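You operate a simulated robot arm through the tools that you are given. There is no shell and no other tool.

You are at the controls of a simulated two-armed robot. One attempt, no reset.

## Task
Pick up the tree guard from the top of the picking stand with one hand, pass it to the other hand and put it on the top of the wooden rack. Set down upright: tree guard.

The check looks at the end state, three seconds after you hand in, the way a careful person would. Anything else that was tipped, shoved, dropped, spilled or broken makes it a failure.

## Robot
Two 7-joint arms with two-finger grippers on one trunk, on a base that moves. Base frame: it is fixed to the floor where the robot stands at the start and does not move with it; the origin is under the middle of the robot, x ahead of it, y to its left, z up. Units: mm, degrees, N and s.
The left shoulder is at the start at [45, 159, 1105], the right one opposite. With the tool pointing down near the work surface each hand reaches from about 100 to 700 mm from the robot's upright axis, wherever it stands, measured 20 degrees to its own side. Places, roughly: top of the wooden rack [700, 1600, 800]. Payload 2.45 kg a hand.
The TCP of each hand is the grasp point between the finger pads, 26 mm short of the fingertips. In the tool frame z runs along the fingers and y along their closing line. The gripper opens to 96 mm; its body begins 69 mm behind the TCP.
Orientation is that of the tool frame in the base frame, as [roll, pitch, yaw] about the fixed x, y, z axes, in that order (R = Rz(yaw) Ry(pitch) Rx(roll)). With the fingers straight down and closing along the base's y, the tool's x points along the base's -x, its y along +y and its z along -z.

## Interface
- The arms move only by the tool send_rows. It takes "left_moves", "right_moves" or both (then of equal length, played together; a hand with none holds still); each is one flat list of numbers, 7 for each row, row after row: the shift along the base's x, y, z in mm, then the turn, a rotation vector about the base's x, y, z in degrees, then the gripper command, from -1 (fully open) to 1 (shut), values between in proportion. In form: [x, y, z, ax, ay, az, hand, x, y, z, ax, ay, az, hand, ...]. A call has 1 to 20 rows; each row shifts and turns the commanded pose from where the row before left it. A row lasts 0.2 s, in which the tool goes at most 50 mm and 8.6 degrees; a call with a longer step from one row to the next is refused whole, and so is a gripper value outside its range. A pose out of reach is approached as far as the arm can. The call stops where the force on the tool passes 40 N (or 10 N more than at its start, if that is more) or the arm is blocked; 0.2 s more then pass. Each finger travels about 119.9 mm/s and halts on what it meets, pressing with about 38 N; the grip force reading is that of the motor and also rises with nothing between the fingers. The clock runs only during rows and for 0.2 s after the last one: add rows that do not move to give the fingers time. It gives the time, the measured TCP pose, the force on the tool (base axes), the opening and the grip force at its end, in the units of the frame above (readings bear some noise), with the torque about the TCP (base axes, N m) and any sound that the robot's microphone picked up.
- Cameras (640 x 400 px; columns grow to the right, rows downward): "scene" is now at [111.2, -36, 1574.8]; the picture's right is [-0.54, -0.84, 0.00], its down [-0.74, 0.48, -0.46] and it looks along [0.39, -0.25, -0.89] (base axes); focal length 294 px, centre (320, 200). "left" rides on the left gripper at [82, -3, -98] in its tool frame; the picture's right is [0.04, 1.00, 0.00], its down [-0.73, 0.03, -0.68] and it looks along [-0.68, 0.03, 0.73] (tool axes); focal length 256 px, centre (320, 200). "right" rides on the right gripper at [82, 3, -98] in its tool frame; the picture's right is [-0.04, 1.00, 0.00], its down [-0.73, -0.03, -0.68] and it looks along [-0.68, -0.03, 0.73] (tool axes); focal length 256 px, centre (320, 200).
- capture(camera): a new picture of that camera. The clock stands still meanwhile.
- slide_trunk(by): moves the trunk up (or, below 0, down) by that many mm; the arms and the scene camera ride with it, the base frame stays. It gives what a move gives, with no picture.
- steer(legs): drives the robot by 1 to 6 legs, each [ahead, left, turn to the left] in mm, mm and degrees, along the robot's own axes; the way and the turn of a leg run together, so that a leg with both is an arc; at most 1500 mm and 180 degrees a leg. The arms and the cameras ride along, it lands a little off, and it stops where it bumps. It gives what a move gives.
- aim_head(pan, tilt): turns the head with the scene camera to pan (to the left, within 120 degrees either way) and tilt (down, from -29 to 69), counted from straight ahead of the robot (the tilt from the chest, where the trunk bows). It gives what a move gives.
- point_at(camera, pixels): there is no depth. For up to 12 entries [column, row, z] of the newest picture of that camera ("zoom" is the newest enlarged one), the place [x, y] in the base frame at which the ray of that pixel passes the height z, good to about 2 mm, but the place of the scene camera against the robot may be out by one fixed shift of up to 18 mm in any direction. The clock stands still meanwhile.
- close_up(camera, box): a new picture of the part [left, top, right, bottom] of that camera's present view, enlarged. The clock stands still meanwhile.
- close_job(): hands the job in; it is judged then, once.

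Leave the grippers open and the arms clear of the work at the hand-in unless told otherwise.

The tools are called after "Emit:" as a command line: name --argument value ..., lists and objects as JSON in quotes. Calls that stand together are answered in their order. send_rows: Moves the arms, as the interface text tells. Its arguments: {"type":"object","properties":{"left_moves":{"type":"array","items":{"type":"number"}},"right_moves":{"type":"array","items":{"type":"number"}}},"required":[]} The other tools are called the same way: slide_trunk (by) moves the trunk up or down; steer (legs) drives the base; aim_head (pan, tilt) turns the head that bears the scene camera; capture (camera) takes a picture; point_at (camera, pixels) gives the place at which the rays of pixels pass given heights; close_up (camera, box) takes an enlarged picture of a part of a camera's view; close_job () hands the job in.

At the start:

```text
time_s: 0.0
left_tool_pos: [516.2, 83.6, 965.3]
left_tool_rot: [179.9, 0.0, -179.8]
left_ft_force: [-0.7, 0.1, 0.3]
left_torque: [0.01, 0.01, 0.0]
left_finger_gap: 96.0
left_finger_force: 0.0
right_tool_pos: [383.1, -414.7, 969.2]
right_tool_rot: [179.9, -0.1, 180.0]
right_ft_force: [0.5, -0.4, 0.5]
right_torque: [-0.01, -0.01, -0.01]
right_finger_gap: 96.1
right_finger_force: 0.1
trunk travel left (down, up): [-275.0, 292.0]
robot x, y, heading: [2.4, 2.6, 0.3]
head pan, tilt (commanded): [-33.0, 62.2]
```

scene: 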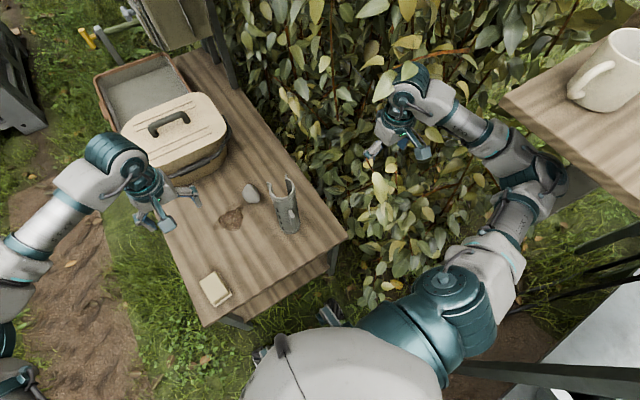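
right: 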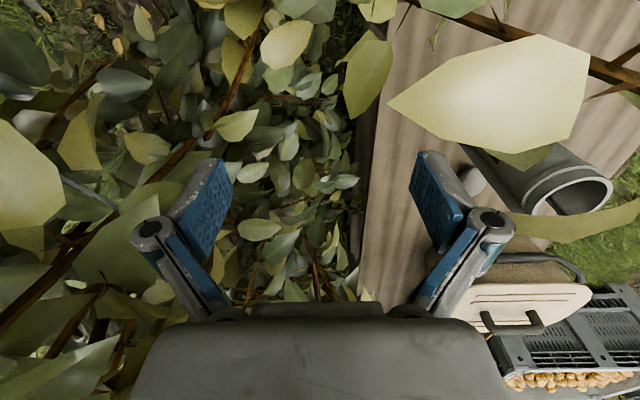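
left: 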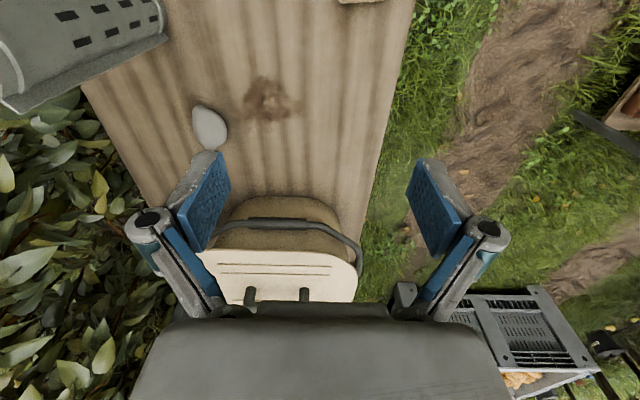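

I can see a picking stand holding a basket with a lid, a stone, a small soap-like block and a grey slotted tube. The tube is near pixel (286, 205) in the scene view and is probably the tree guard. I'll take an enlarged view of it first.

Emit:
close_up --camera "scene" --box '[200, 140, 360, 340]'

Emit:
close_up --camera "left" --box '[0, 0, 320, 200]'

```text
2.00 times, centred on (280, 240) of scene
```

zoom: 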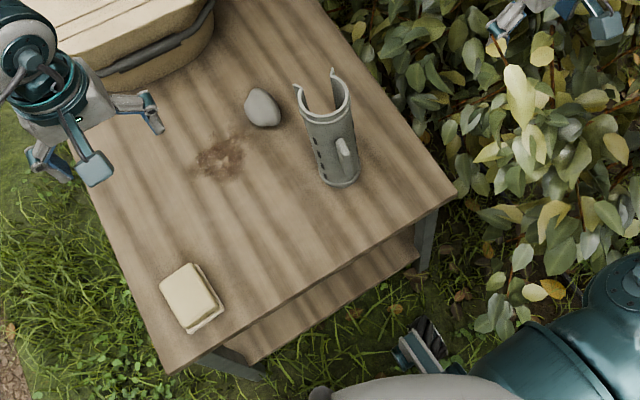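

```text
2.00 times, centred on (160, 100) of left
```

zoom: 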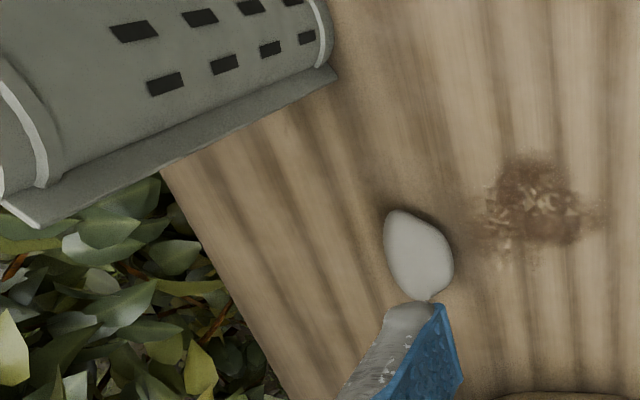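

The guard is an upright, C-shaped slotted tube with a clip on its near side. To find the stand's height, I'll compare the wood stain in two cameras: scene (230, 219) and left (270, 98). I'll also read the guard's base and top edges at several heights.

Emit:
point_at --camera "scene" --pixels '[[230, 219, 600], [230, 219, 700], [230, 219, 800], [346, 238, 600], [346, 238, 700], [346, 238, 800], [204, 326, 700], [204, 326, 800], [251, 193, 700], [251, 193, 800], [288, 232, 700], [288, 232, 800]]'

Emit:
point_at --camera "left" --pixels '[[270, 98, 600], [270, 98, 700], [270, 98, 800], [209, 128, 600], [209, 128, 700], [209, 128, 800], [167, 37, 700], [167, 37, 800], [410, 0, 700], [410, 0, 800]]'

```text
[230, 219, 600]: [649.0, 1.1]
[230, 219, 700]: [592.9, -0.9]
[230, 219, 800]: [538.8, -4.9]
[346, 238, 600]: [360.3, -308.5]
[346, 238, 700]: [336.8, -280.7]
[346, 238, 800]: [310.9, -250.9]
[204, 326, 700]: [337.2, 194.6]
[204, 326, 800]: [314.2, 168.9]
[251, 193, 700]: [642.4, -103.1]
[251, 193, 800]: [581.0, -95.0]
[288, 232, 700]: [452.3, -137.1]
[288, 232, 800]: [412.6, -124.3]
```

```text
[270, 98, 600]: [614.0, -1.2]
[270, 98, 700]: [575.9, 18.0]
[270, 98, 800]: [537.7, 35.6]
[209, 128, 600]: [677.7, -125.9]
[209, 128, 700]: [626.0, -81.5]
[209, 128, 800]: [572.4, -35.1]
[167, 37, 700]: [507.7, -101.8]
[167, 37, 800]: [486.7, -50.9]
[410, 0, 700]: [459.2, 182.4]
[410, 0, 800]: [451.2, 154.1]
```

At 700 mm height the two cameras nearly agree, so the stand top is probably around 690–700 mm. Next I'll turn the head left to find the wooden rack near [700, 1600, 800].

Emit:
aim_head --pan 65 --tilt 25

Emit:
capture --camera "scene"

```text
time_s: 1.7
left_tool_pos: [512.5, 85.8, 967.2]
left_tool_rot: [-180.0, 0.1, -179.9]
left_ft_force: [-0.3, 0.8, -0.3]
left_torque: [0.01, 0.0, -0.02]
left_finger_gap: 96.3
left_finger_force: 0.0
right_tool_pos: [379.9, -413.9, 971.3]
right_tool_rot: [-179.9, 0.0, 179.9]
right_ft_force: [0.6, -0.6, -0.1]
right_torque: [0.02, 0.02, -0.01]
right_finger_gap: 96.2
right_finger_force: 0.1
trunk travel left (down, up): [-275.0, 292.0]
robot x, y, heading: [2.9, -1.1, -0.2]
head pan, tilt (commanded): [65.0, 25.0]
```

```text
taken
```

scene: 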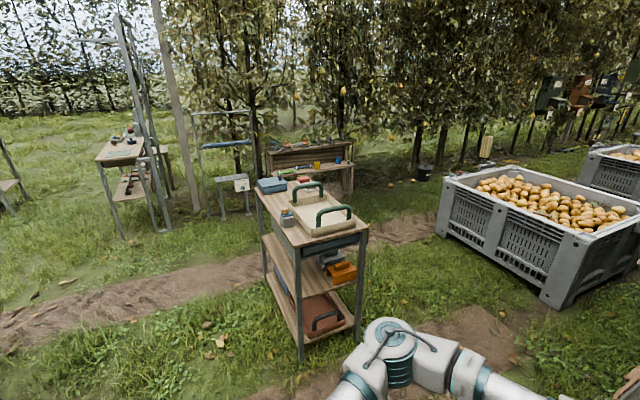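

The wooden rack is at about (310, 230) with items on top: a tray with handles, a blue box and small things. I'll zoom in on it, then survey the front.

Emit:
close_up --camera "scene" --box '[230, 160, 390, 260]'

Emit:
point_at --camera "scene" --pixels '[[302, 247, 800], [368, 230, 800], [256, 192, 800], [300, 180, 800], [310, 236, 800], [288, 224, 800]]'

Emit:
aim_head --pan 0 --tilt 45

Emit:
capture --camera "scene"

```text
4.00 times, centred on (310, 210) of scene
```

zoom: 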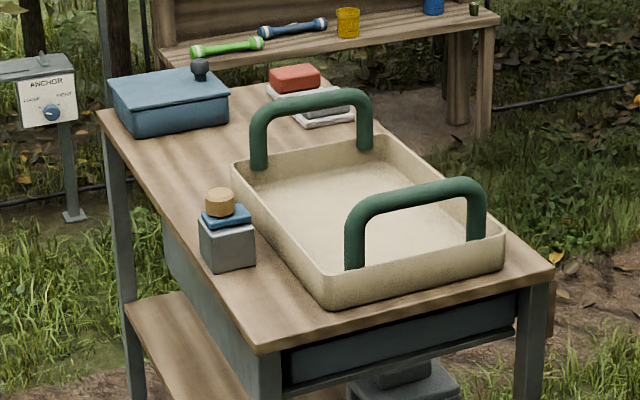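

```text
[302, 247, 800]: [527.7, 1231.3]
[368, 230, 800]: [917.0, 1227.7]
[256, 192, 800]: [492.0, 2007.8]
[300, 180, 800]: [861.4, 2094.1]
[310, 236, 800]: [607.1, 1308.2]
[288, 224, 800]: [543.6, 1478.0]
```

```text
time_s: 3.1
left_tool_pos: [512.6, 85.7, 966.2]
left_tool_rot: [-180.0, 0.1, -179.8]
left_ft_force: [-0.7, 0.5, 0.3]
left_torque: [0.01, -0.04, -0.01]
left_finger_gap: 95.9
left_finger_force: 0.0
right_tool_pos: [380.3, -412.5, 971.2]
right_tool_rot: [-179.9, 0.1, 180.0]
right_ft_force: [0.3, -0.6, 0.5]
right_torque: [0.0, 0.02, -0.02]
right_finger_gap: 96.0
right_finger_force: 0.1
trunk travel left (down, up): [-275.0, 292.0]
robot x, y, heading: [3.4, 2.5, -0.1]
head pan, tilt (commanded): [0.0, 45.0]
```

```text
taken
```

scene: 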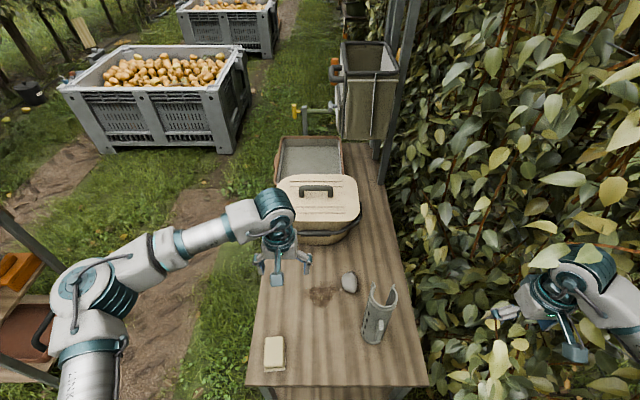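

From the front I can see the guard standing at about (378, 318). Its slot faces the far side and its clip faces the robot. I'll zoom in for its geometry.

Emit:
close_up --camera "scene" --box '[320, 250, 440, 350]'

Emit:
close_up --camera "scene" --box '[220, 230, 460, 400]'

```text
4.00 times, centred on (380, 300) of scene
```

zoom: 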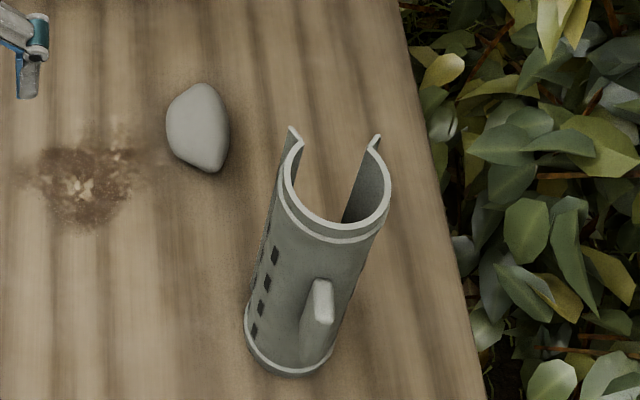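

```text
2.35 times, centred on (340, 315) of scene
```

zoom: 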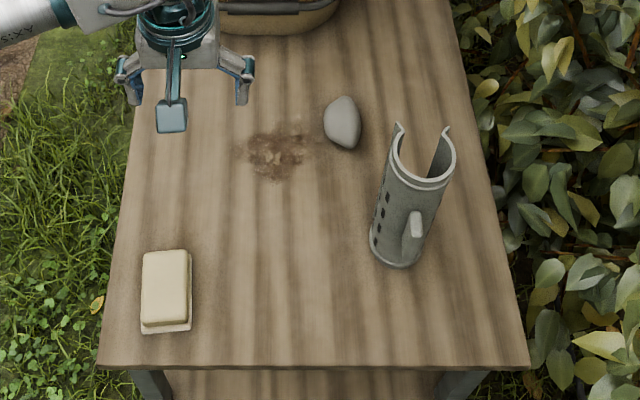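

I'll read places for the guard's base, its rim and the table's edges in this newest picture.

Emit:
point_at --camera "scene" --pixels '[[361.7, 327, 700], [383.7, 337, 700], [372.5, 343.5, 700], [372.5, 335, 700], [370.7, 295, 850], [397.7, 297, 850], [383.7, 309.5, 850], [370.7, 295, 900], [397.7, 297, 900], [383.7, 309.5, 900], [319, 295, 700], [348, 280, 700]]'

Emit:
point_at --camera "scene" --pixels '[[429, 386, 700], [247, 386, 700], [429, 386, 680], [247, 386, 680], [273, 354, 700], [348, 290, 700]]'

Emit:
capture --camera "left"

Emit:
capture --camera "right"

```text
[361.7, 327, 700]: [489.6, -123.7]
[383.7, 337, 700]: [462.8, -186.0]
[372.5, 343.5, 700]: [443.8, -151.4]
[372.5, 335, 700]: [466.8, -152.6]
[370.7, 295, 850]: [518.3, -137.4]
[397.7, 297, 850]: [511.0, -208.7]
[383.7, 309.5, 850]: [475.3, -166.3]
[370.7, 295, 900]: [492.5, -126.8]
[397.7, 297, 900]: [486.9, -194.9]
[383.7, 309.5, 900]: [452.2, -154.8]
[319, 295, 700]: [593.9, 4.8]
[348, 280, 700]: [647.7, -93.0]
```

```text
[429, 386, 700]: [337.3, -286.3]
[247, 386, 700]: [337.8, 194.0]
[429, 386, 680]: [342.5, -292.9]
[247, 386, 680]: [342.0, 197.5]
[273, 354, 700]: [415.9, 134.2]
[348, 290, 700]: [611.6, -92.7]
```

```text
taken
```

left: 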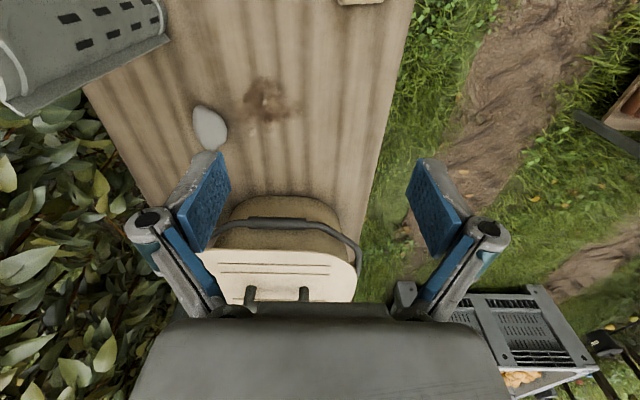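

```text
taken
```

right: 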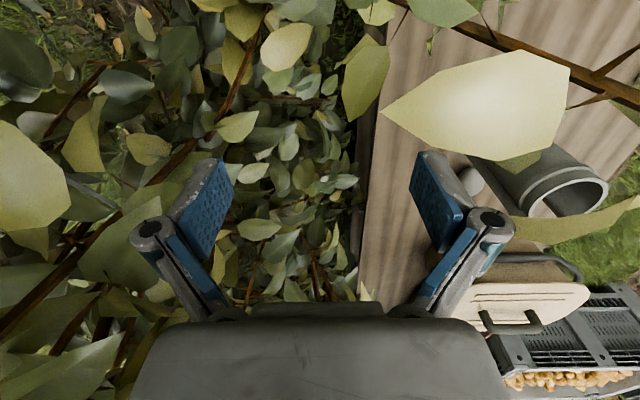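

The guard reads as about 70 mm across. It is about 210 mm tall if the stand top is near 700, and it stands near (478, -155). Before moving I'll check the surroundings behind and to both sides.

Emit:
aim_head --pan -110 --tilt 35

Emit:
capture --camera "scene"

Emit:
aim_head --pan 115 --tilt 40

Emit:
capture --camera "scene"

Emit:
aim_head --pan -60 --tilt 45

Emit:
capture --camera "scene"

```text
time_s: 5.0
left_tool_pos: [514.0, 85.1, 966.6]
left_tool_rot: [179.9, 0.1, -179.9]
left_ft_force: [0.5, 0.7, 0.6]
left_torque: [-0.03, 0.0, 0.02]
left_finger_gap: 96.0
left_finger_force: 0.0
right_tool_pos: [379.0, -414.2, 970.0]
right_tool_rot: [180.0, 0.1, 180.0]
right_ft_force: [-0.4, -0.5, -0.6]
right_torque: [0.0, -0.01, 0.01]
right_finger_gap: 95.8
right_finger_force: 0.0
trunk travel left (down, up): [-275.0, 292.0]
robot x, y, heading: [-0.2, 0.5, -0.0]
head pan, tilt (commanded): [-110.0, 35.0]
```

```text
taken
```

scene: 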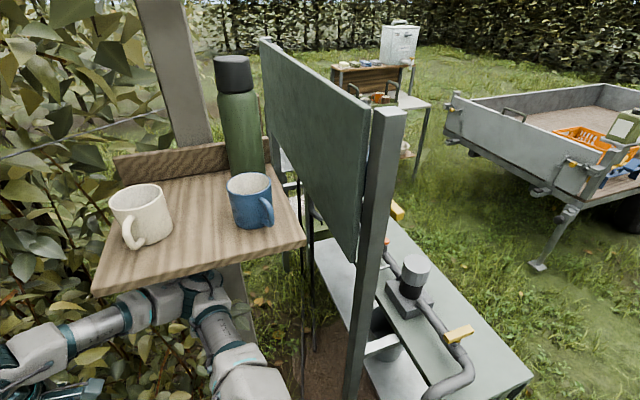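

```text
time_s: 8.2
left_tool_pos: [512.6, 85.6, 966.5]
left_tool_rot: [-180.0, 0.2, -179.9]
left_ft_force: [0.6, 0.2, 0.0]
left_torque: [0.02, -0.02, 0.04]
left_finger_gap: 95.9
left_finger_force: 0.1
right_tool_pos: [380.1, -414.6, 971.6]
right_tool_rot: [-179.9, 0.0, 179.9]
right_ft_force: [-0.5, 0.8, 0.2]
right_torque: [0.0, -0.03, -0.02]
right_finger_gap: 96.1
right_finger_force: 0.0
trunk travel left (down, up): [-275.0, 292.0]
robot x, y, heading: [0.9, 0.3, 0.1]
head pan, tilt (commanded): [115.0, 40.0]
```

```text
taken
```

scene: 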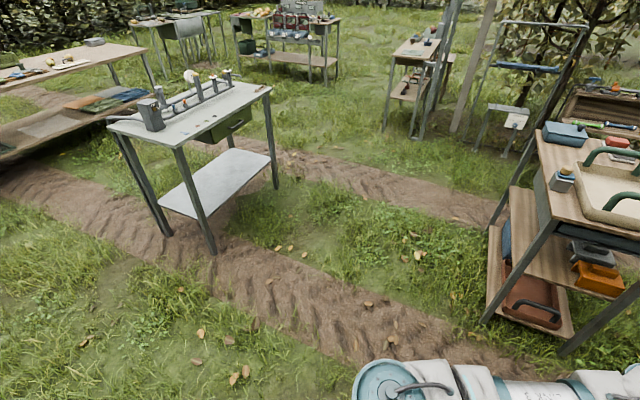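

```text
time_s: 10.8
left_tool_pos: [512.8, 83.8, 967.4]
left_tool_rot: [-180.0, 0.1, -179.9]
left_ft_force: [-0.3, 0.3, 0.8]
left_torque: [0.0, 0.0, 0.0]
left_finger_gap: 96.0
left_finger_force: 0.0
right_tool_pos: [380.0, -414.0, 970.3]
right_tool_rot: [-179.9, 0.1, 180.0]
right_ft_force: [-0.7, -0.1, -0.2]
right_torque: [0.01, 0.01, 0.0]
right_finger_gap: 96.2
right_finger_force: 0.1
trunk travel left (down, up): [-275.0, 292.0]
robot x, y, heading: [-4.3, -2.1, 0.0]
head pan, tilt (commanded): [-60.0, 45.0]
```

```text
taken
```

scene: 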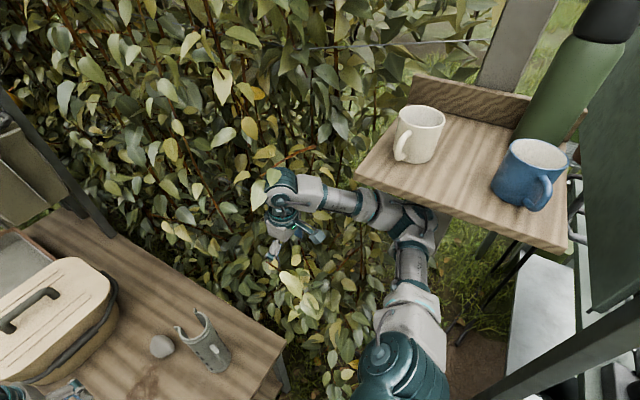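

There is a small shelf holding two mugs and a bottle close above the right elbow, near (460, 180) in this view. I must not knock it. I'll read its corners at several trial heights.

Emit:
point_at --camera "scene" --pixels '[[357, 170, 1100], [357, 170, 1200], [357, 170, 1300], [565, 250, 1100], [565, 250, 1200], [565, 250, 1300], [412, 95, 1100], [412, 95, 1200], [412, 95, 1300], [400, 235, 1100], [400, 235, 1200]]'

Emit:
close_up --camera "scene" --box '[240, 60, 600, 285]'

```text
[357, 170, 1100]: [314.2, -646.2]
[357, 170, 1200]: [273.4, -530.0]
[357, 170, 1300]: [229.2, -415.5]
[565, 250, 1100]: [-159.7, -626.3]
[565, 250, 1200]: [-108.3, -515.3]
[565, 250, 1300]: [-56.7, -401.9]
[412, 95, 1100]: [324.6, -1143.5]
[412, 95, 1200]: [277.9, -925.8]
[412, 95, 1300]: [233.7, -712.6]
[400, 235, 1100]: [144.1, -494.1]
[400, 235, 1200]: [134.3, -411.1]
```

```text
1.78 times, centred on (420, 172) of scene
```

zoom: 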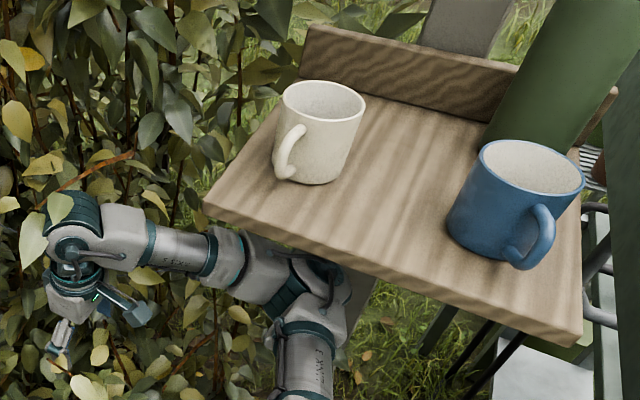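

The shelf seems to sit at about z ≈ 1200, with its front edge near y ≈ -515, and the right elbow is tucked under it. I'll drive diagonally left and slightly back, so the elbow slides out sideways and the hands stay well away from the guard.

Emit:
steer --legs '[[-60, 220, 0]]'

Emit:
capture --camera "scene"

```text
time_s: 12.5
left_tool_pos: [451.6, 299.6, 967.3]
left_tool_rot: [179.9, 0.1, -180.0]
left_ft_force: [0.0, 0.4, -0.8]
left_torque: [0.01, 0.02, -0.02]
left_finger_gap: 95.8
left_finger_force: 0.1
right_tool_pos: [318.5, -199.5, 970.5]
right_tool_rot: [180.0, 0.1, -179.9]
right_ft_force: [-0.2, 0.1, 0.5]
right_torque: [0.03, -0.02, 0.01]
right_finger_gap: 96.1
right_finger_force: 0.0
trunk travel left (down, up): [-275.0, 292.0]
robot x, y, heading: [-59.8, 215.6, 0.0]
head pan, tilt (commanded): [-60.0, 45.0]
```

```text
taken
```

scene: 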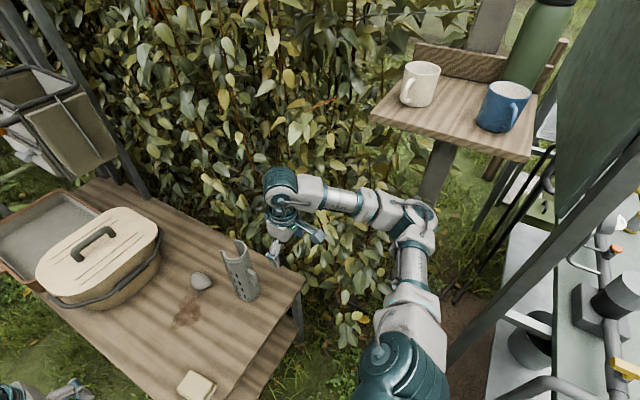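

The elbow is now clear of the shelf. The base shift also gives me parallax, so I'll re-read the stain, the guard base and rim, the shelf corners and the table corner from this new position.

Emit:
close_up --camera "scene" --box '[160, 215, 320, 315]'

Emit:
point_at --camera "scene" --pixels '[[188, 313, 650], [188, 313, 700], [188, 313, 750], [305, 278, 650], [305, 278, 700], [305, 278, 750], [371, 113, 1100], [371, 113, 1200], [371, 113, 1300], [533, 160, 1100], [533, 160, 1200], [533, 160, 1300]]'

```text
4.00 times, centred on (240, 265) of scene
```

zoom: 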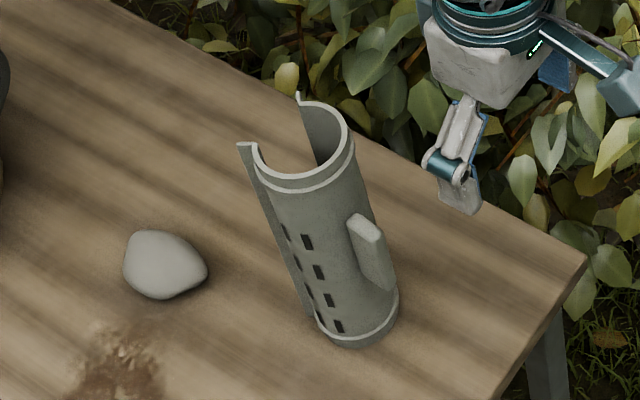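

```text
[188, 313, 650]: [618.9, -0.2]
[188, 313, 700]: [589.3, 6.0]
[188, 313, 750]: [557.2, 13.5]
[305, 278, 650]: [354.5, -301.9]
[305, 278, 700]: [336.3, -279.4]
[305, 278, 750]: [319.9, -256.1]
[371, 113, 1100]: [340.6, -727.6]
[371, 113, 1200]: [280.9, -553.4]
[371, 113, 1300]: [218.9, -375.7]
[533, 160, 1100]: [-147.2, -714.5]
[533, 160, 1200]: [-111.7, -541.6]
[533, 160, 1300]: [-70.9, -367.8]
```

Parallax puts the shelf at z ≈ 1237 with its front edge at y ≈ -488. The guard's slot opens toward +x and its clip points back at the robot. The right wrist camera should now see the guard, so I'll capture it.

Emit:
capture --camera "right"

Emit:
capture --camera "left"

```text
taken
```

right: 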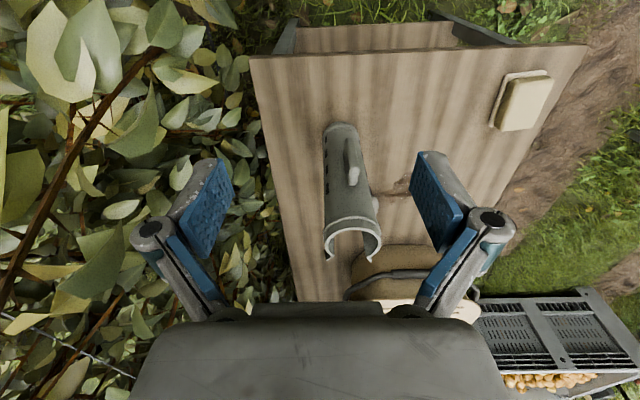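

```text
taken
```

left: 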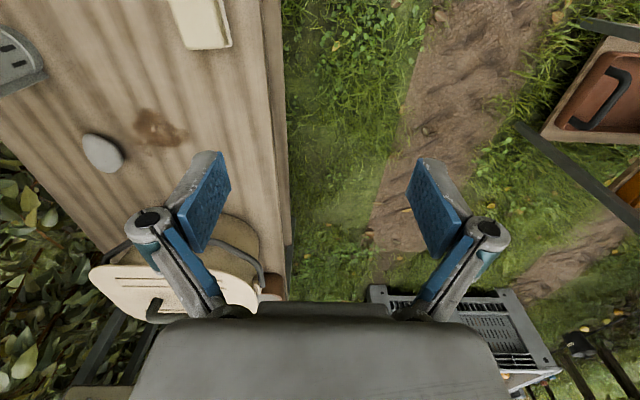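

The right wrist view shows the guard between the fingers, from base at (345, 130) to rim at about (352, 240). In this view, down is away from the robot. I'll zoom in.

Emit:
close_up --camera "right" --box '[270, 100, 430, 280]'

Emit:
point_at --camera "right" --pixels '[[249, 57, 680], [249, 57, 700], [249, 57, 720], [588, 45, 680], [588, 45, 700], [588, 45, 720]]'

```text
2.22 times, centred on (350, 190) of right
```

zoom: 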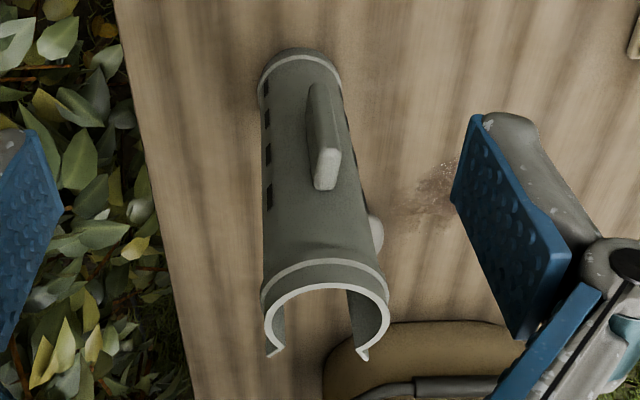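

```text
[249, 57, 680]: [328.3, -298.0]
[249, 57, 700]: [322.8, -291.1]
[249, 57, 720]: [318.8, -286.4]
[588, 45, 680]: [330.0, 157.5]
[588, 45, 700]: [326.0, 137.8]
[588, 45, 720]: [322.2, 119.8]
```

The table width from this camera doesn't match a 700 mm top, so the top may be lower. I'll triangulate the stain and stone between the two wrist cameras: right (399, 186), left stain (160, 128), left stone (103, 152).

Emit:
point_at --camera "left" --pixels '[[160, 128, 600], [160, 128, 650], [160, 128, 700], [103, 152, 600], [103, 152, 650], [103, 152, 700], [229, 45, 600], [229, 45, 700]]'

Emit:
point_at --camera "right" --pixels '[[399, 186, 600], [399, 186, 650], [399, 186, 700], [495, 130, 600], [495, 130, 700], [550, 105, 600], [550, 105, 700]]'

Emit:
close_up --camera "left" --box '[0, 0, 320, 200]'

Emit:
close_up --camera "right" --box '[240, 20, 600, 245]'

```text
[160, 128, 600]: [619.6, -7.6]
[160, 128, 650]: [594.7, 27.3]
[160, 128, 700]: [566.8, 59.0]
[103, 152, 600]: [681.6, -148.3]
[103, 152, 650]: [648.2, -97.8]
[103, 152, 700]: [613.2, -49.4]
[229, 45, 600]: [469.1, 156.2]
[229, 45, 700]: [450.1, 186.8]
```

```text
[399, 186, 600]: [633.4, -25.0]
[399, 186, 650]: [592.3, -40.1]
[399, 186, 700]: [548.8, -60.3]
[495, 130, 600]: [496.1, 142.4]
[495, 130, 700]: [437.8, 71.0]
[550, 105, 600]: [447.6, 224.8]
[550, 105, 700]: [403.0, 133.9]
```

```text
2.00 times, centred on (160, 100) of left
```

zoom: 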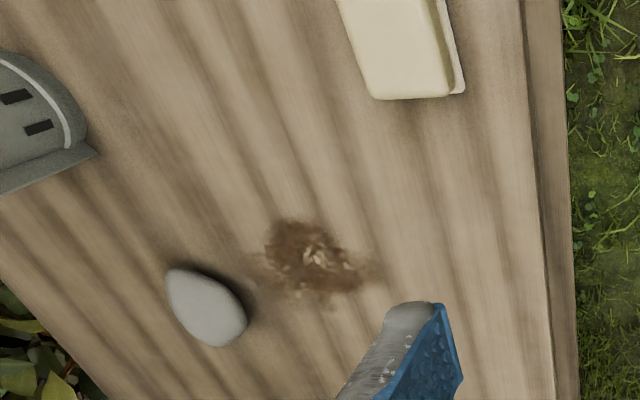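

```text
1.78 times, centred on (420, 132) of right
```

zoom: 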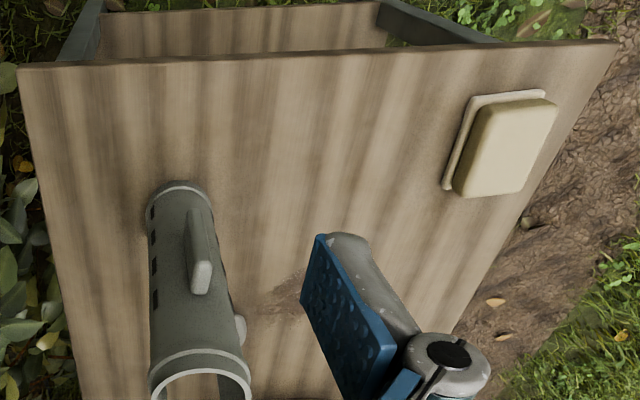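

The two wrist cameras agree at about z ≈ 600 for the stand top, so 600 is the better estimate and the guard is taller than I thought. I'll read the guard's outline in the right wrist view at these heights.

Emit:
point_at --camera "right" --pixels '[[341, 122.4, 600], [341, 122.4, 620], [322, 143, 600], [360.4, 141, 600], [323.4, 235, 820], [323.4, 235, 845], [381, 235, 820], [381, 235, 845], [352.3, 218, 820], [352.3, 218, 845], [249, 57, 600], [588, 45, 600]]'

```text
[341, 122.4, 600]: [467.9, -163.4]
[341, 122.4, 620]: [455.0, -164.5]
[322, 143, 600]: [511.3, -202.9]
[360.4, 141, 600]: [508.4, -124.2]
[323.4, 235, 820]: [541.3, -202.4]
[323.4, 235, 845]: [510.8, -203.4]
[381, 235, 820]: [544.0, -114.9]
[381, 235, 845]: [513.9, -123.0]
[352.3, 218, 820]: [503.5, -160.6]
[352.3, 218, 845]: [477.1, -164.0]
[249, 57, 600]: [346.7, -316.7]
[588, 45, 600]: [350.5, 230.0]
```

Readings from the right wrist camera:
- The guard's axis is at about (508, -163).
- It is about 78 mm across at its rings and runs from z ≈ 600 to about 850.
- The fin points back at the robot and the slot faces forward, about 8° to the right.

The plan is for the right hand to grip it low from the near side with fingers nearly level. The left hand then takes the top from above. First I'll swing the right hand's fingers from down to forward while it stays behind the guard.

Emit:
send_rows --right_moves '[0, 3, -5, 0, -8, 0, -1, 0, 3, -5, 0, -8, 0, -1, 0, 3, -5, 0, -8, 0, -1, 0, 3, -5, 0, -8, 0, -1, 0, 3, -5, 0, -8, 0, -1]'

Emit:
capture --camera "scene"

```text
time_s: 13.7
left_tool_pos: [448.4, 300.7, 968.7]
left_tool_rot: [-180.0, 0.3, -179.9]
left_ft_force: [1.1, -0.6, -0.3]
left_torque: [0.01, 0.0, 0.03]
left_finger_gap: 96.1
left_finger_force: 0.0
right_tool_pos: [318.2, -186.0, 946.5]
right_tool_rot: [179.9, 40.3, -180.0]
right_ft_force: [-0.3, 0.2, -0.7]
right_torque: [0.02, -0.02, -0.03]
right_finger_gap: 96.2
right_finger_force: 0.0
right hand out of reach, approached as far as the arm can: row 5
trunk travel left (down, up): [-275.0, 292.0]
robot x, y, heading: [-60.3, 217.2, -0.3]
head pan, tilt (commanded): [-60.0, 45.0]
```

```text
taken
```

scene: 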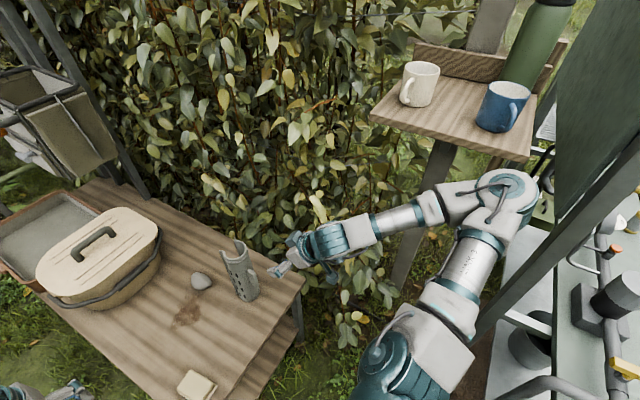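

The fingers have tilted 40°, but the arm is quite folded here and row 5 was at the edge of reach. The elbow rose to about (505, 195), still in front of the shelf. Lowering the hand should relax the arm, so I'll go down to about z ≈ 815 before tilting more.

Emit:
send_rows --right_moves '[3, 2, -22, 0, 0, 0, -1, 3, 2, -22, 0, 0, 0, -1, 3, 2, -22, 0, 0, 0, -1, 3, 2, -22, 0, 0, 0, -1, 3, 2, -22, 0, 0, 0, -1, 3, 2, -22, 0, 0, 0, -1]'

Emit:
capture --camera "scene"

Emit:
capture --camera "right"

```text
time_s: 15.1
left_tool_pos: [448.5, 300.0, 968.5]
left_tool_rot: [179.9, 0.4, -179.9]
left_ft_force: [-0.3, -0.5, 0.0]
left_torque: [-0.01, 0.0, 0.02]
left_finger_gap: 96.1
left_finger_force: 0.0
right_tool_pos: [338.3, -170.9, 815.5]
right_tool_rot: [-180.0, 40.2, -180.0]
right_ft_force: [-0.3, 0.3, -0.2]
right_torque: [0.0, -0.01, 0.03]
right_finger_gap: 96.2
right_finger_force: 0.0
trunk travel left (down, up): [-275.0, 292.0]
robot x, y, heading: [-57.0, 214.4, -0.0]
head pan, tilt (commanded): [-60.0, 45.0]
```

```text
taken
```

scene: 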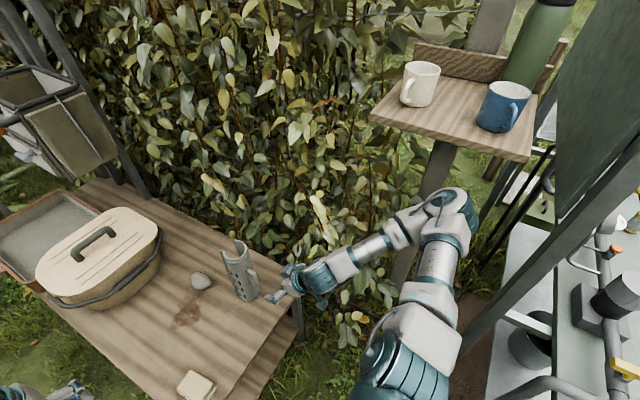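

```text
taken
```

right: 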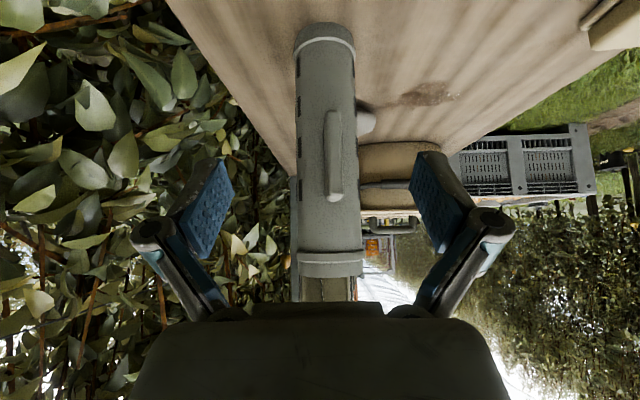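

The arm is now in a relaxed shape and the elbow is clear of the shelf. The right camera looks nearly level at the guard, with the base near (325, 30) and the rim near (330, 277) because this view is inverted. I'll zoom in to measure heights and the fin.

Emit:
close_up --camera "right" --box '[250, 0, 410, 100]'

Emit:
close_up --camera "right" --box '[250, 210, 410, 310]'

Emit:
close_up --camera "right" --box '[250, 90, 410, 220]'

```text
4.00 times, centred on (330, 50) of right
```

zoom: 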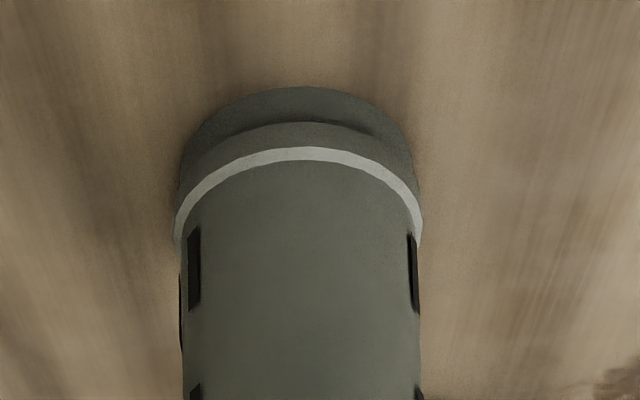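

```text
4.00 times, centred on (330, 260) of right
```

zoom: 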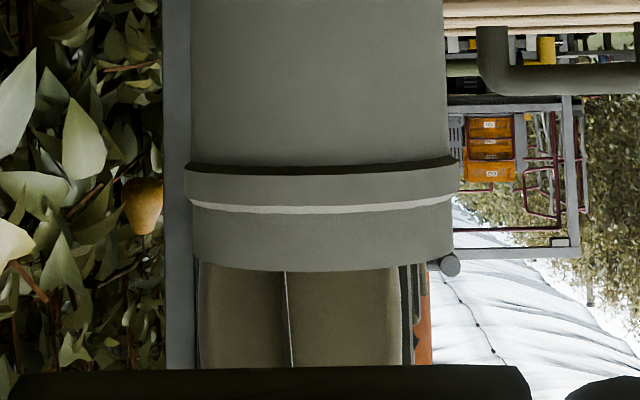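

```text
3.08 times, centred on (330, 155) of right
```

zoom: 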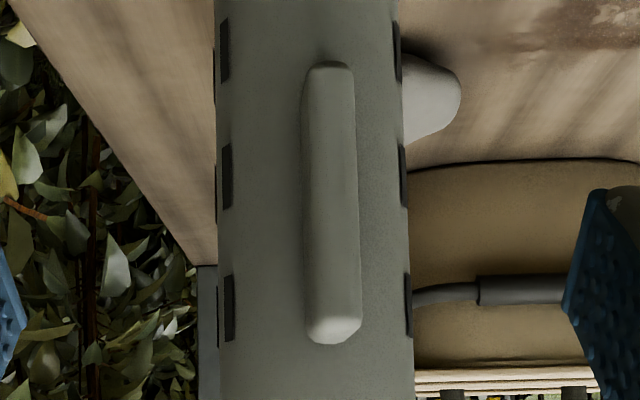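

From two right-camera viewpoints:
- The stand top is at z ≈ 615.
- The rim is at z ≈ 880.
- The body is about 70 mm across, with collars of about 75 mm.
- The axis is at about (492, -166).
- The fin spans z ≈ 725–812, pointing at the robot about 7° to the left.

Next I'll level the fingers further while staying behind the guard.

Emit:
send_rows --right_moves '[3, 4, -7, 0, -8, 0, -1, 3, 4, -7, 0, -8, 0, -1, 3, 4, -7, 0, -8, 0, -1, 3, 4, -7, 0, -8, 0, -1, 3, 4, -7, 0, -8, 0, -1]'

Emit:
capture --camera "scene"

Emit:
capture --camera "right"

```text
time_s: 16.3
left_tool_pos: [448.5, 300.3, 968.7]
left_tool_rot: [-180.0, 0.3, -179.9]
left_ft_force: [0.1, -0.3, 0.4]
left_torque: [0.0, -0.07, 0.0]
left_finger_gap: 96.0
left_finger_force: 0.1
right_tool_pos: [338.4, -170.9, 813.8]
right_tool_rot: [-179.9, 42.7, 179.8]
right_ft_force: [-0.7, -0.4, 0.6]
right_torque: [-0.02, 0.01, 0.01]
right_finger_gap: 96.1
right_finger_force: 0.0
right hand out of reach, approached as far as the arm can: row 1, 2, 3, 4, 5
trunk travel left (down, up): [-275.0, 292.0]
robot x, y, heading: [-58.2, 215.8, 0.3]
head pan, tilt (commanded): [-60.0, 45.0]
```

```text
taken
```

scene: 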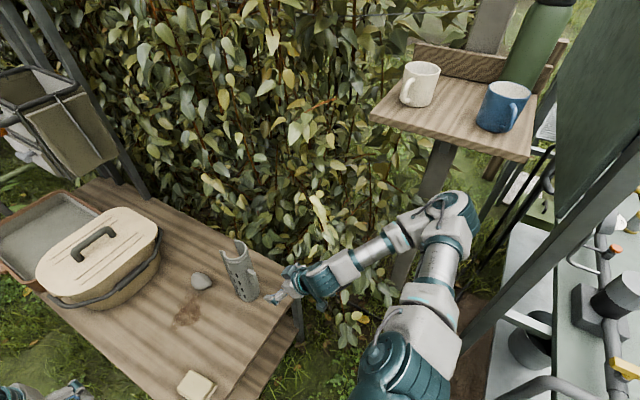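

```text
taken
```

right: 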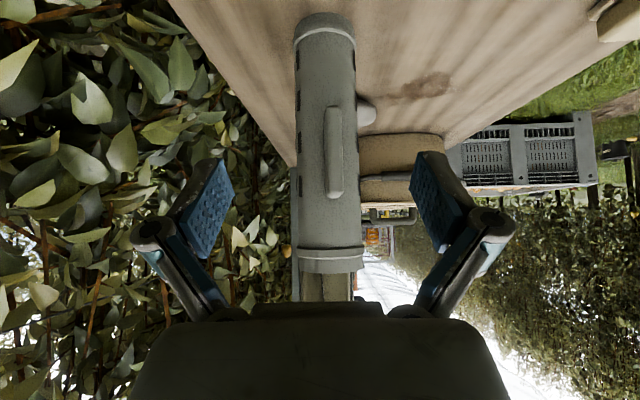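

The arm cannot tilt past about 43° in this posture because the forearm comes down too steeply. Lowering the trunk and backing the base a little would flatten the forearm. First I'll check where the right elbow (450, 215) and the bench and post behind are.

Emit:
point_at --camera "scene" --pixels '[[450, 215, 1000], [450, 215, 1100], [450, 215, 1200], [500, 320, 800], [500, 320, 900], [490, 395, 800], [490, 395, 900], [470, 345, 600], [470, 345, 1000]]'

Emit:
aim_head --pan -115 --tilt 50

Emit:
capture --camera "scene"

```text
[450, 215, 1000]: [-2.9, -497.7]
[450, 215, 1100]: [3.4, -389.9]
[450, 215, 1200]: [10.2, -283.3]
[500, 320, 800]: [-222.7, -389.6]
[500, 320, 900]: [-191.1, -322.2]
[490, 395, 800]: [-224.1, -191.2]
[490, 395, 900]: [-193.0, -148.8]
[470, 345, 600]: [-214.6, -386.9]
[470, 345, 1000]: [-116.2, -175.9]
```

```text
time_s: 17.6
left_tool_pos: [448.6, 301.3, 969.4]
left_tool_rot: [-180.0, 0.2, -179.8]
left_ft_force: [0.5, -0.4, 0.4]
left_torque: [-0.01, -0.03, 0.0]
left_finger_gap: 96.0
left_finger_force: 0.1
right_tool_pos: [338.8, -170.7, 813.5]
right_tool_rot: [-179.9, 42.6, 180.0]
right_ft_force: [-0.8, -0.6, 0.4]
right_torque: [0.01, 0.01, -0.01]
right_finger_gap: 96.1
right_finger_force: 0.1
trunk travel left (down, up): [-275.0, 292.0]
robot x, y, heading: [-66.4, 212.3, 0.2]
head pan, tilt (commanded): [-115.0, 50.0]
```

```text
taken
```

scene: 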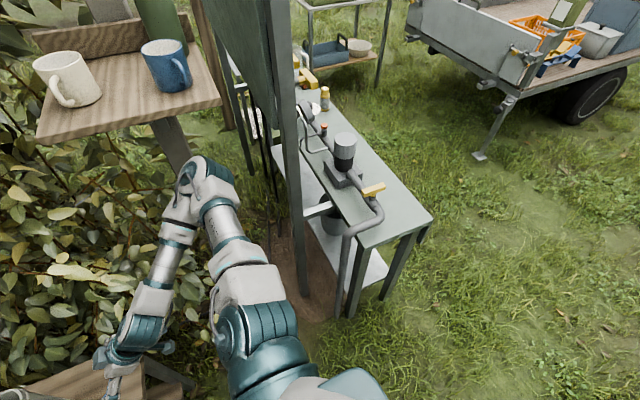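

The bench and post are farther back and right: the post is near (-226, -424) and the bench is at y < -220. There is room behind the robot, so I'll back up 85 mm and shift left 20 mm, then lower the trunk. The right hand will then be in front of the table edge (x ≈ 348), clear of it.

Emit:
steer --legs '[[-85, 20, 0]]'

Emit:
slide_trunk --by -120

Emit:
aim_head --pan -45 --tilt 40

Emit:
capture --camera "scene"

```text
time_s: 18.7
left_tool_pos: [364.8, 311.0, 970.6]
left_tool_rot: [179.6, 0.5, -179.8]
left_ft_force: [0.2, 1.0, 0.5]
left_torque: [0.01, -0.04, 0.0]
left_finger_gap: 96.0
left_finger_force: 0.0
right_tool_pos: [253.1, -159.1, 810.3]
right_tool_rot: [179.7, 42.7, 179.7]
right_ft_force: [0.2, 0.0, -0.2]
right_torque: [0.01, 0.0, 0.02]
right_finger_gap: 96.0
right_finger_force: 0.0
trunk travel left (down, up): [-275.0, 292.0]
robot x, y, heading: [-142.0, 235.4, 0.3]
head pan, tilt (commanded): [-115.0, 50.0]
```

```text
time_s: 20.2
left_tool_pos: [361.4, 320.2, 852.6]
left_tool_rot: [179.9, 0.7, -179.8]
left_ft_force: [-1.4, -0.3, 1.0]
left_torque: [-0.04, -0.02, 0.0]
left_finger_gap: 96.0
left_finger_force: 0.0
right_tool_pos: [252.0, -153.4, 695.7]
right_tool_rot: [-179.8, 43.0, 180.0]
right_ft_force: [-0.5, 0.1, 1.1]
right_torque: [0.02, 0.03, 0.02]
right_finger_gap: 95.9
right_finger_force: 0.1
trunk travel left (down, up): [-155.0, 412.0]
robot x, y, heading: [-145.7, 238.3, 0.1]
head pan, tilt (commanded): [-115.0, 50.0]
```

```text
time_s: 21.6
left_tool_pos: [362.7, 318.5, 850.2]
left_tool_rot: [-179.9, 0.5, -179.9]
left_ft_force: [0.1, -0.2, 0.3]
left_torque: [0.03, -0.01, 0.01]
left_finger_gap: 96.0
left_finger_force: 0.0
right_tool_pos: [253.6, -153.4, 695.0]
right_tool_rot: [-179.8, 42.8, -180.0]
right_ft_force: [0.1, 0.3, 0.2]
right_torque: [0.02, 0.01, 0.0]
right_finger_gap: 95.8
right_finger_force: 0.0
trunk travel left (down, up): [-155.0, 412.0]
robot x, y, heading: [-143.9, 233.9, 0.3]
head pan, tilt (commanded): [-45.0, 40.0]
```

```text
taken
```

scene: 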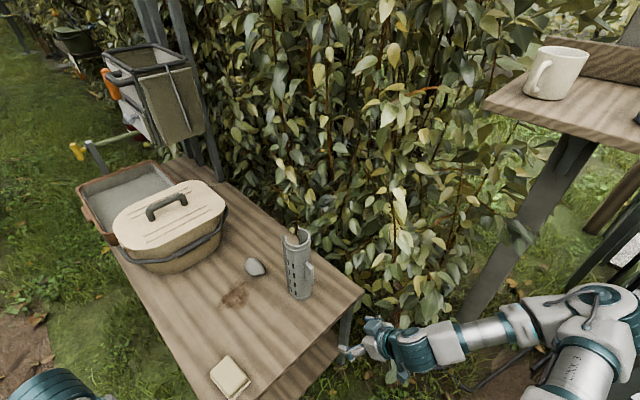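

The trunk is lower and the right hand is at (253, -153, 695) in front of the table edge, with the forearm much flatter. Next I'll raise the hand gently and tilt the fingers more level.

Emit:
send_rows --right_moves '[5, 0, 15, 0, 0, 0, -1, 5, 0, 15, 0, -5, 0, -1, 5, 0, 15, 0, -5, 0, -1, 5, 0, 15, 0, -5, 0, -1, 5, 0, 15, 0, -5, 0, -1]'

Emit:
capture --camera "scene"

```text
time_s: 22.8
left_tool_pos: [361.6, 319.0, 850.9]
left_tool_rot: [-180.0, 0.5, 180.0]
left_ft_force: [0.5, 0.6, 0.0]
left_torque: [-0.01, 0.02, -0.01]
left_finger_gap: 96.0
left_finger_force: 0.0
right_tool_pos: [283.8, -161.1, 764.8]
right_tool_rot: [-179.9, 62.9, 179.9]
right_ft_force: [0.4, 0.3, 0.6]
right_torque: [0.01, 0.01, 0.01]
right_finger_gap: 95.6
right_finger_force: 0.1
right hand out of reach, approached as far as the arm can: row 3, 4, 5
trunk travel left (down, up): [-155.0, 412.0]
robot x, y, heading: [-145.7, 230.6, -0.1]
head pan, tilt (commanded): [-45.0, 40.0]
```

```text
taken
```

scene: 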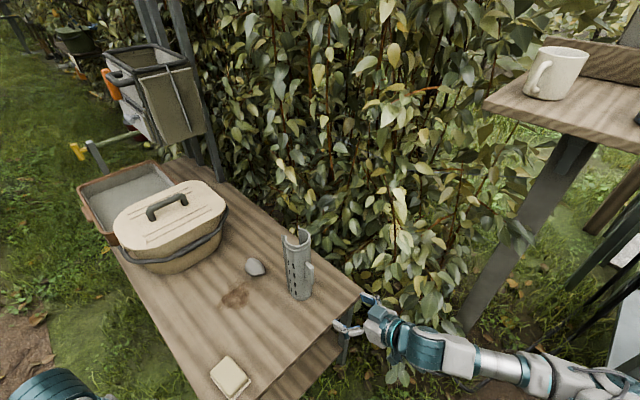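

The fingers are now at 27° below level, again near a reach limit. I'll check where the right elbow is relative to the shelf post before continuing.

Emit:
aim_head --pan -85 --tilt 50

Emit:
capture --camera "scene"

Emit:
capture --camera "right"

```text
time_s: 23.9
left_tool_pos: [362.0, 319.2, 851.2]
left_tool_rot: [-180.0, 0.4, -179.9]
left_ft_force: [1.1, -0.4, 1.4]
left_torque: [0.01, 0.02, -0.01]
left_finger_gap: 95.9
left_finger_force: 0.0
right_tool_pos: [284.4, -162.5, 765.7]
right_tool_rot: [-179.9, 62.7, 179.9]
right_ft_force: [-0.1, -0.4, 0.6]
right_torque: [0.02, 0.02, 0.0]
right_finger_gap: 95.9
right_finger_force: 0.0
trunk travel left (down, up): [-155.0, 412.0]
robot x, y, heading: [-145.3, 236.3, 0.1]
head pan, tilt (commanded): [-85.0, 50.0]
```

```text
taken
```

scene: 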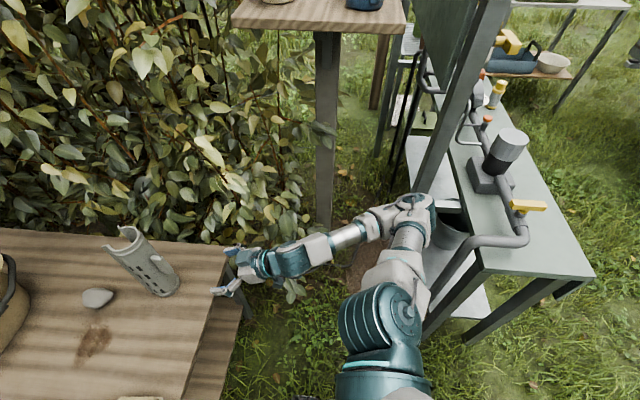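

```text
taken
```

right: 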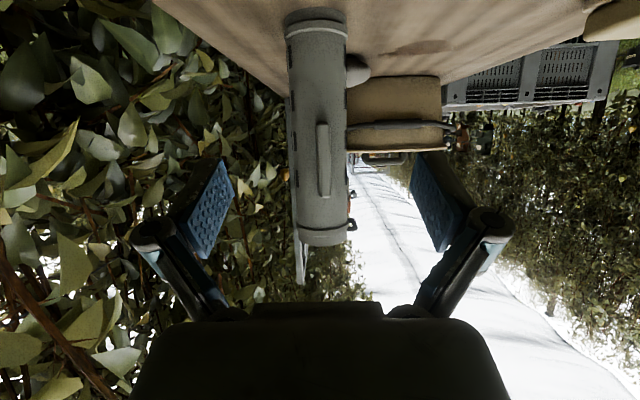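

The elbow at (415, 205) is roughly 190 mm from the post, so it's fine. Moving the hand forward brings the elbow forward too. I'll advance to about x ≈ 360, still about 50 mm short of the fin, then level the fingers further.

Emit:
send_rows --right_moves '[15, 1, 1, 0, 0, 0, -1, 15, 1, 1, 0, 0, 0, -1, 15, 1, 1, 0, 0, 0, -1, 15, 1, 1, 0, 0, 0, -1, 10, 1, 1, 0, -4, 0, -1, 5, 0, 0, 0, -4, 0, -1, 0, 0, 0, 0, -4, 0, -1]'

Emit:
capture --camera "right"

Emit:
capture --camera "scene"

```text
time_s: 25.4
left_tool_pos: [361.9, 318.8, 851.5]
left_tool_rot: [-180.0, 0.5, -179.9]
left_ft_force: [-0.1, -0.1, 0.3]
left_torque: [0.02, 0.0, 0.03]
left_finger_gap: 95.9
left_finger_force: 0.1
right_tool_pos: [334.6, -195.3, 810.9]
right_tool_rot: [180.0, 74.9, 179.9]
right_ft_force: [0.5, 0.7, 0.7]
right_torque: [0.01, 0.0, -0.03]
right_finger_gap: 96.3
right_finger_force: 0.1
right hand out of reach, approached as far as the arm can: row 2, 3, 4, 5, 6, 7
trunk travel left (down, up): [-155.0, 412.0]
robot x, y, heading: [-145.4, 233.9, 0.2]
head pan, tilt (commanded): [-85.0, 50.0]
```

```text
taken
```

right: 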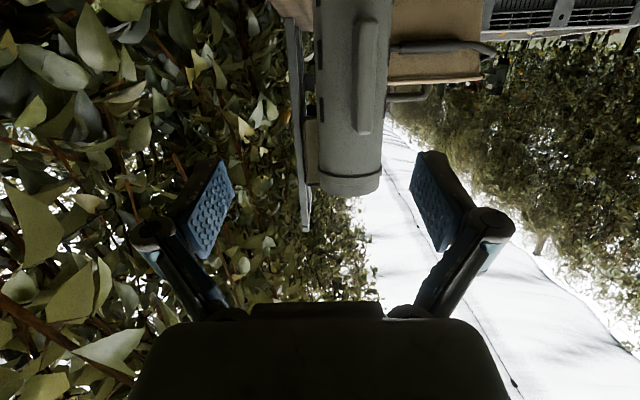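

```text
taken
```

scene: 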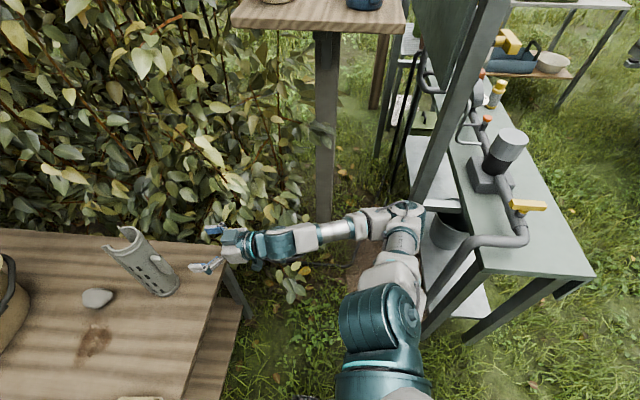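

The orientation is reached (15° below level), but the position drifted to (335, -195, 811). I'll send a few still rows to see whether the arm converges on the commanded pose.

Emit:
send_rows --right_moves '[0, 0, 0, 0, 0, 0, -1, 0, 0, 0, 0, 0, 0, -1, 0, 0, 0, 0, 0, 0, -1]'

```text
time_s: 26.2
left_tool_pos: [361.5, 318.7, 851.1]
left_tool_rot: [179.9, 0.5, -179.9]
left_ft_force: [0.1, 0.2, 0.1]
left_torque: [0.03, -0.01, -0.03]
left_finger_gap: 96.2
left_finger_force: 0.1
right_tool_pos: [333.8, -196.4, 811.4]
right_tool_rot: [180.0, 74.7, 180.0]
right_ft_force: [0.0, -0.2, -1.0]
right_torque: [0.02, 0.0, 0.0]
right_finger_gap: 95.9
right_finger_force: 0.2
trunk travel left (down, up): [-155.0, 412.0]
robot x, y, heading: [-145.7, 231.5, 0.2]
head pan, tilt (commanded): [-85.0, 50.0]
```

Each call starts from the actual pose. I'll try a plain descent of 40 mm with a small move left from here.

Emit:
send_rows --right_moves '[0, 4, -8, 0, 0, 0, -1, 0, 4, -8, 0, 0, 0, -1, 0, 4, -8, 0, 0, 0, -1, 0, 4, -8, 0, 0, 0, -1, 0, 4, -8, 0, 0, 0, -1]'

Emit:
capture --camera "scene"

```text
time_s: 27.4
left_tool_pos: [361.8, 320.0, 850.0]
left_tool_rot: [179.9, 0.4, -180.0]
left_ft_force: [-0.1, -0.4, -0.6]
left_torque: [0.02, -0.01, -0.02]
left_finger_gap: 96.0
left_finger_force: 0.1
right_tool_pos: [314.6, -194.9, 792.4]
right_tool_rot: [179.9, 74.8, 179.7]
right_ft_force: [-0.5, -1.0, 0.1]
right_torque: [0.0, -0.02, 0.01]
right_finger_gap: 95.9
right_finger_force: 0.1
right hand out of reach, approached as far as the arm can: row 1, 2, 3, 4, 5
trunk travel left (down, up): [-155.0, 412.0]
robot x, y, heading: [-144.2, 232.1, 0.0]
head pan, tilt (commanded): [-85.0, 50.0]
```

```text
taken
```

scene: 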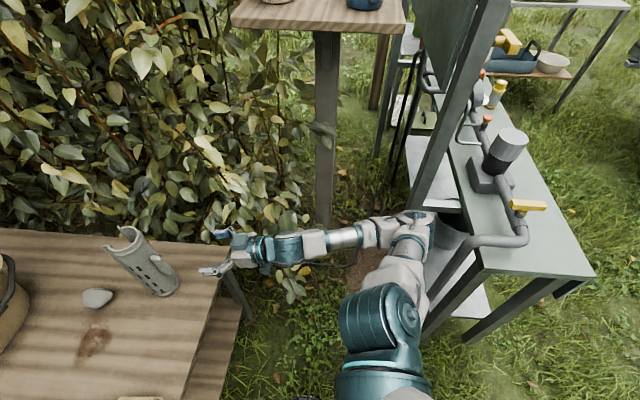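

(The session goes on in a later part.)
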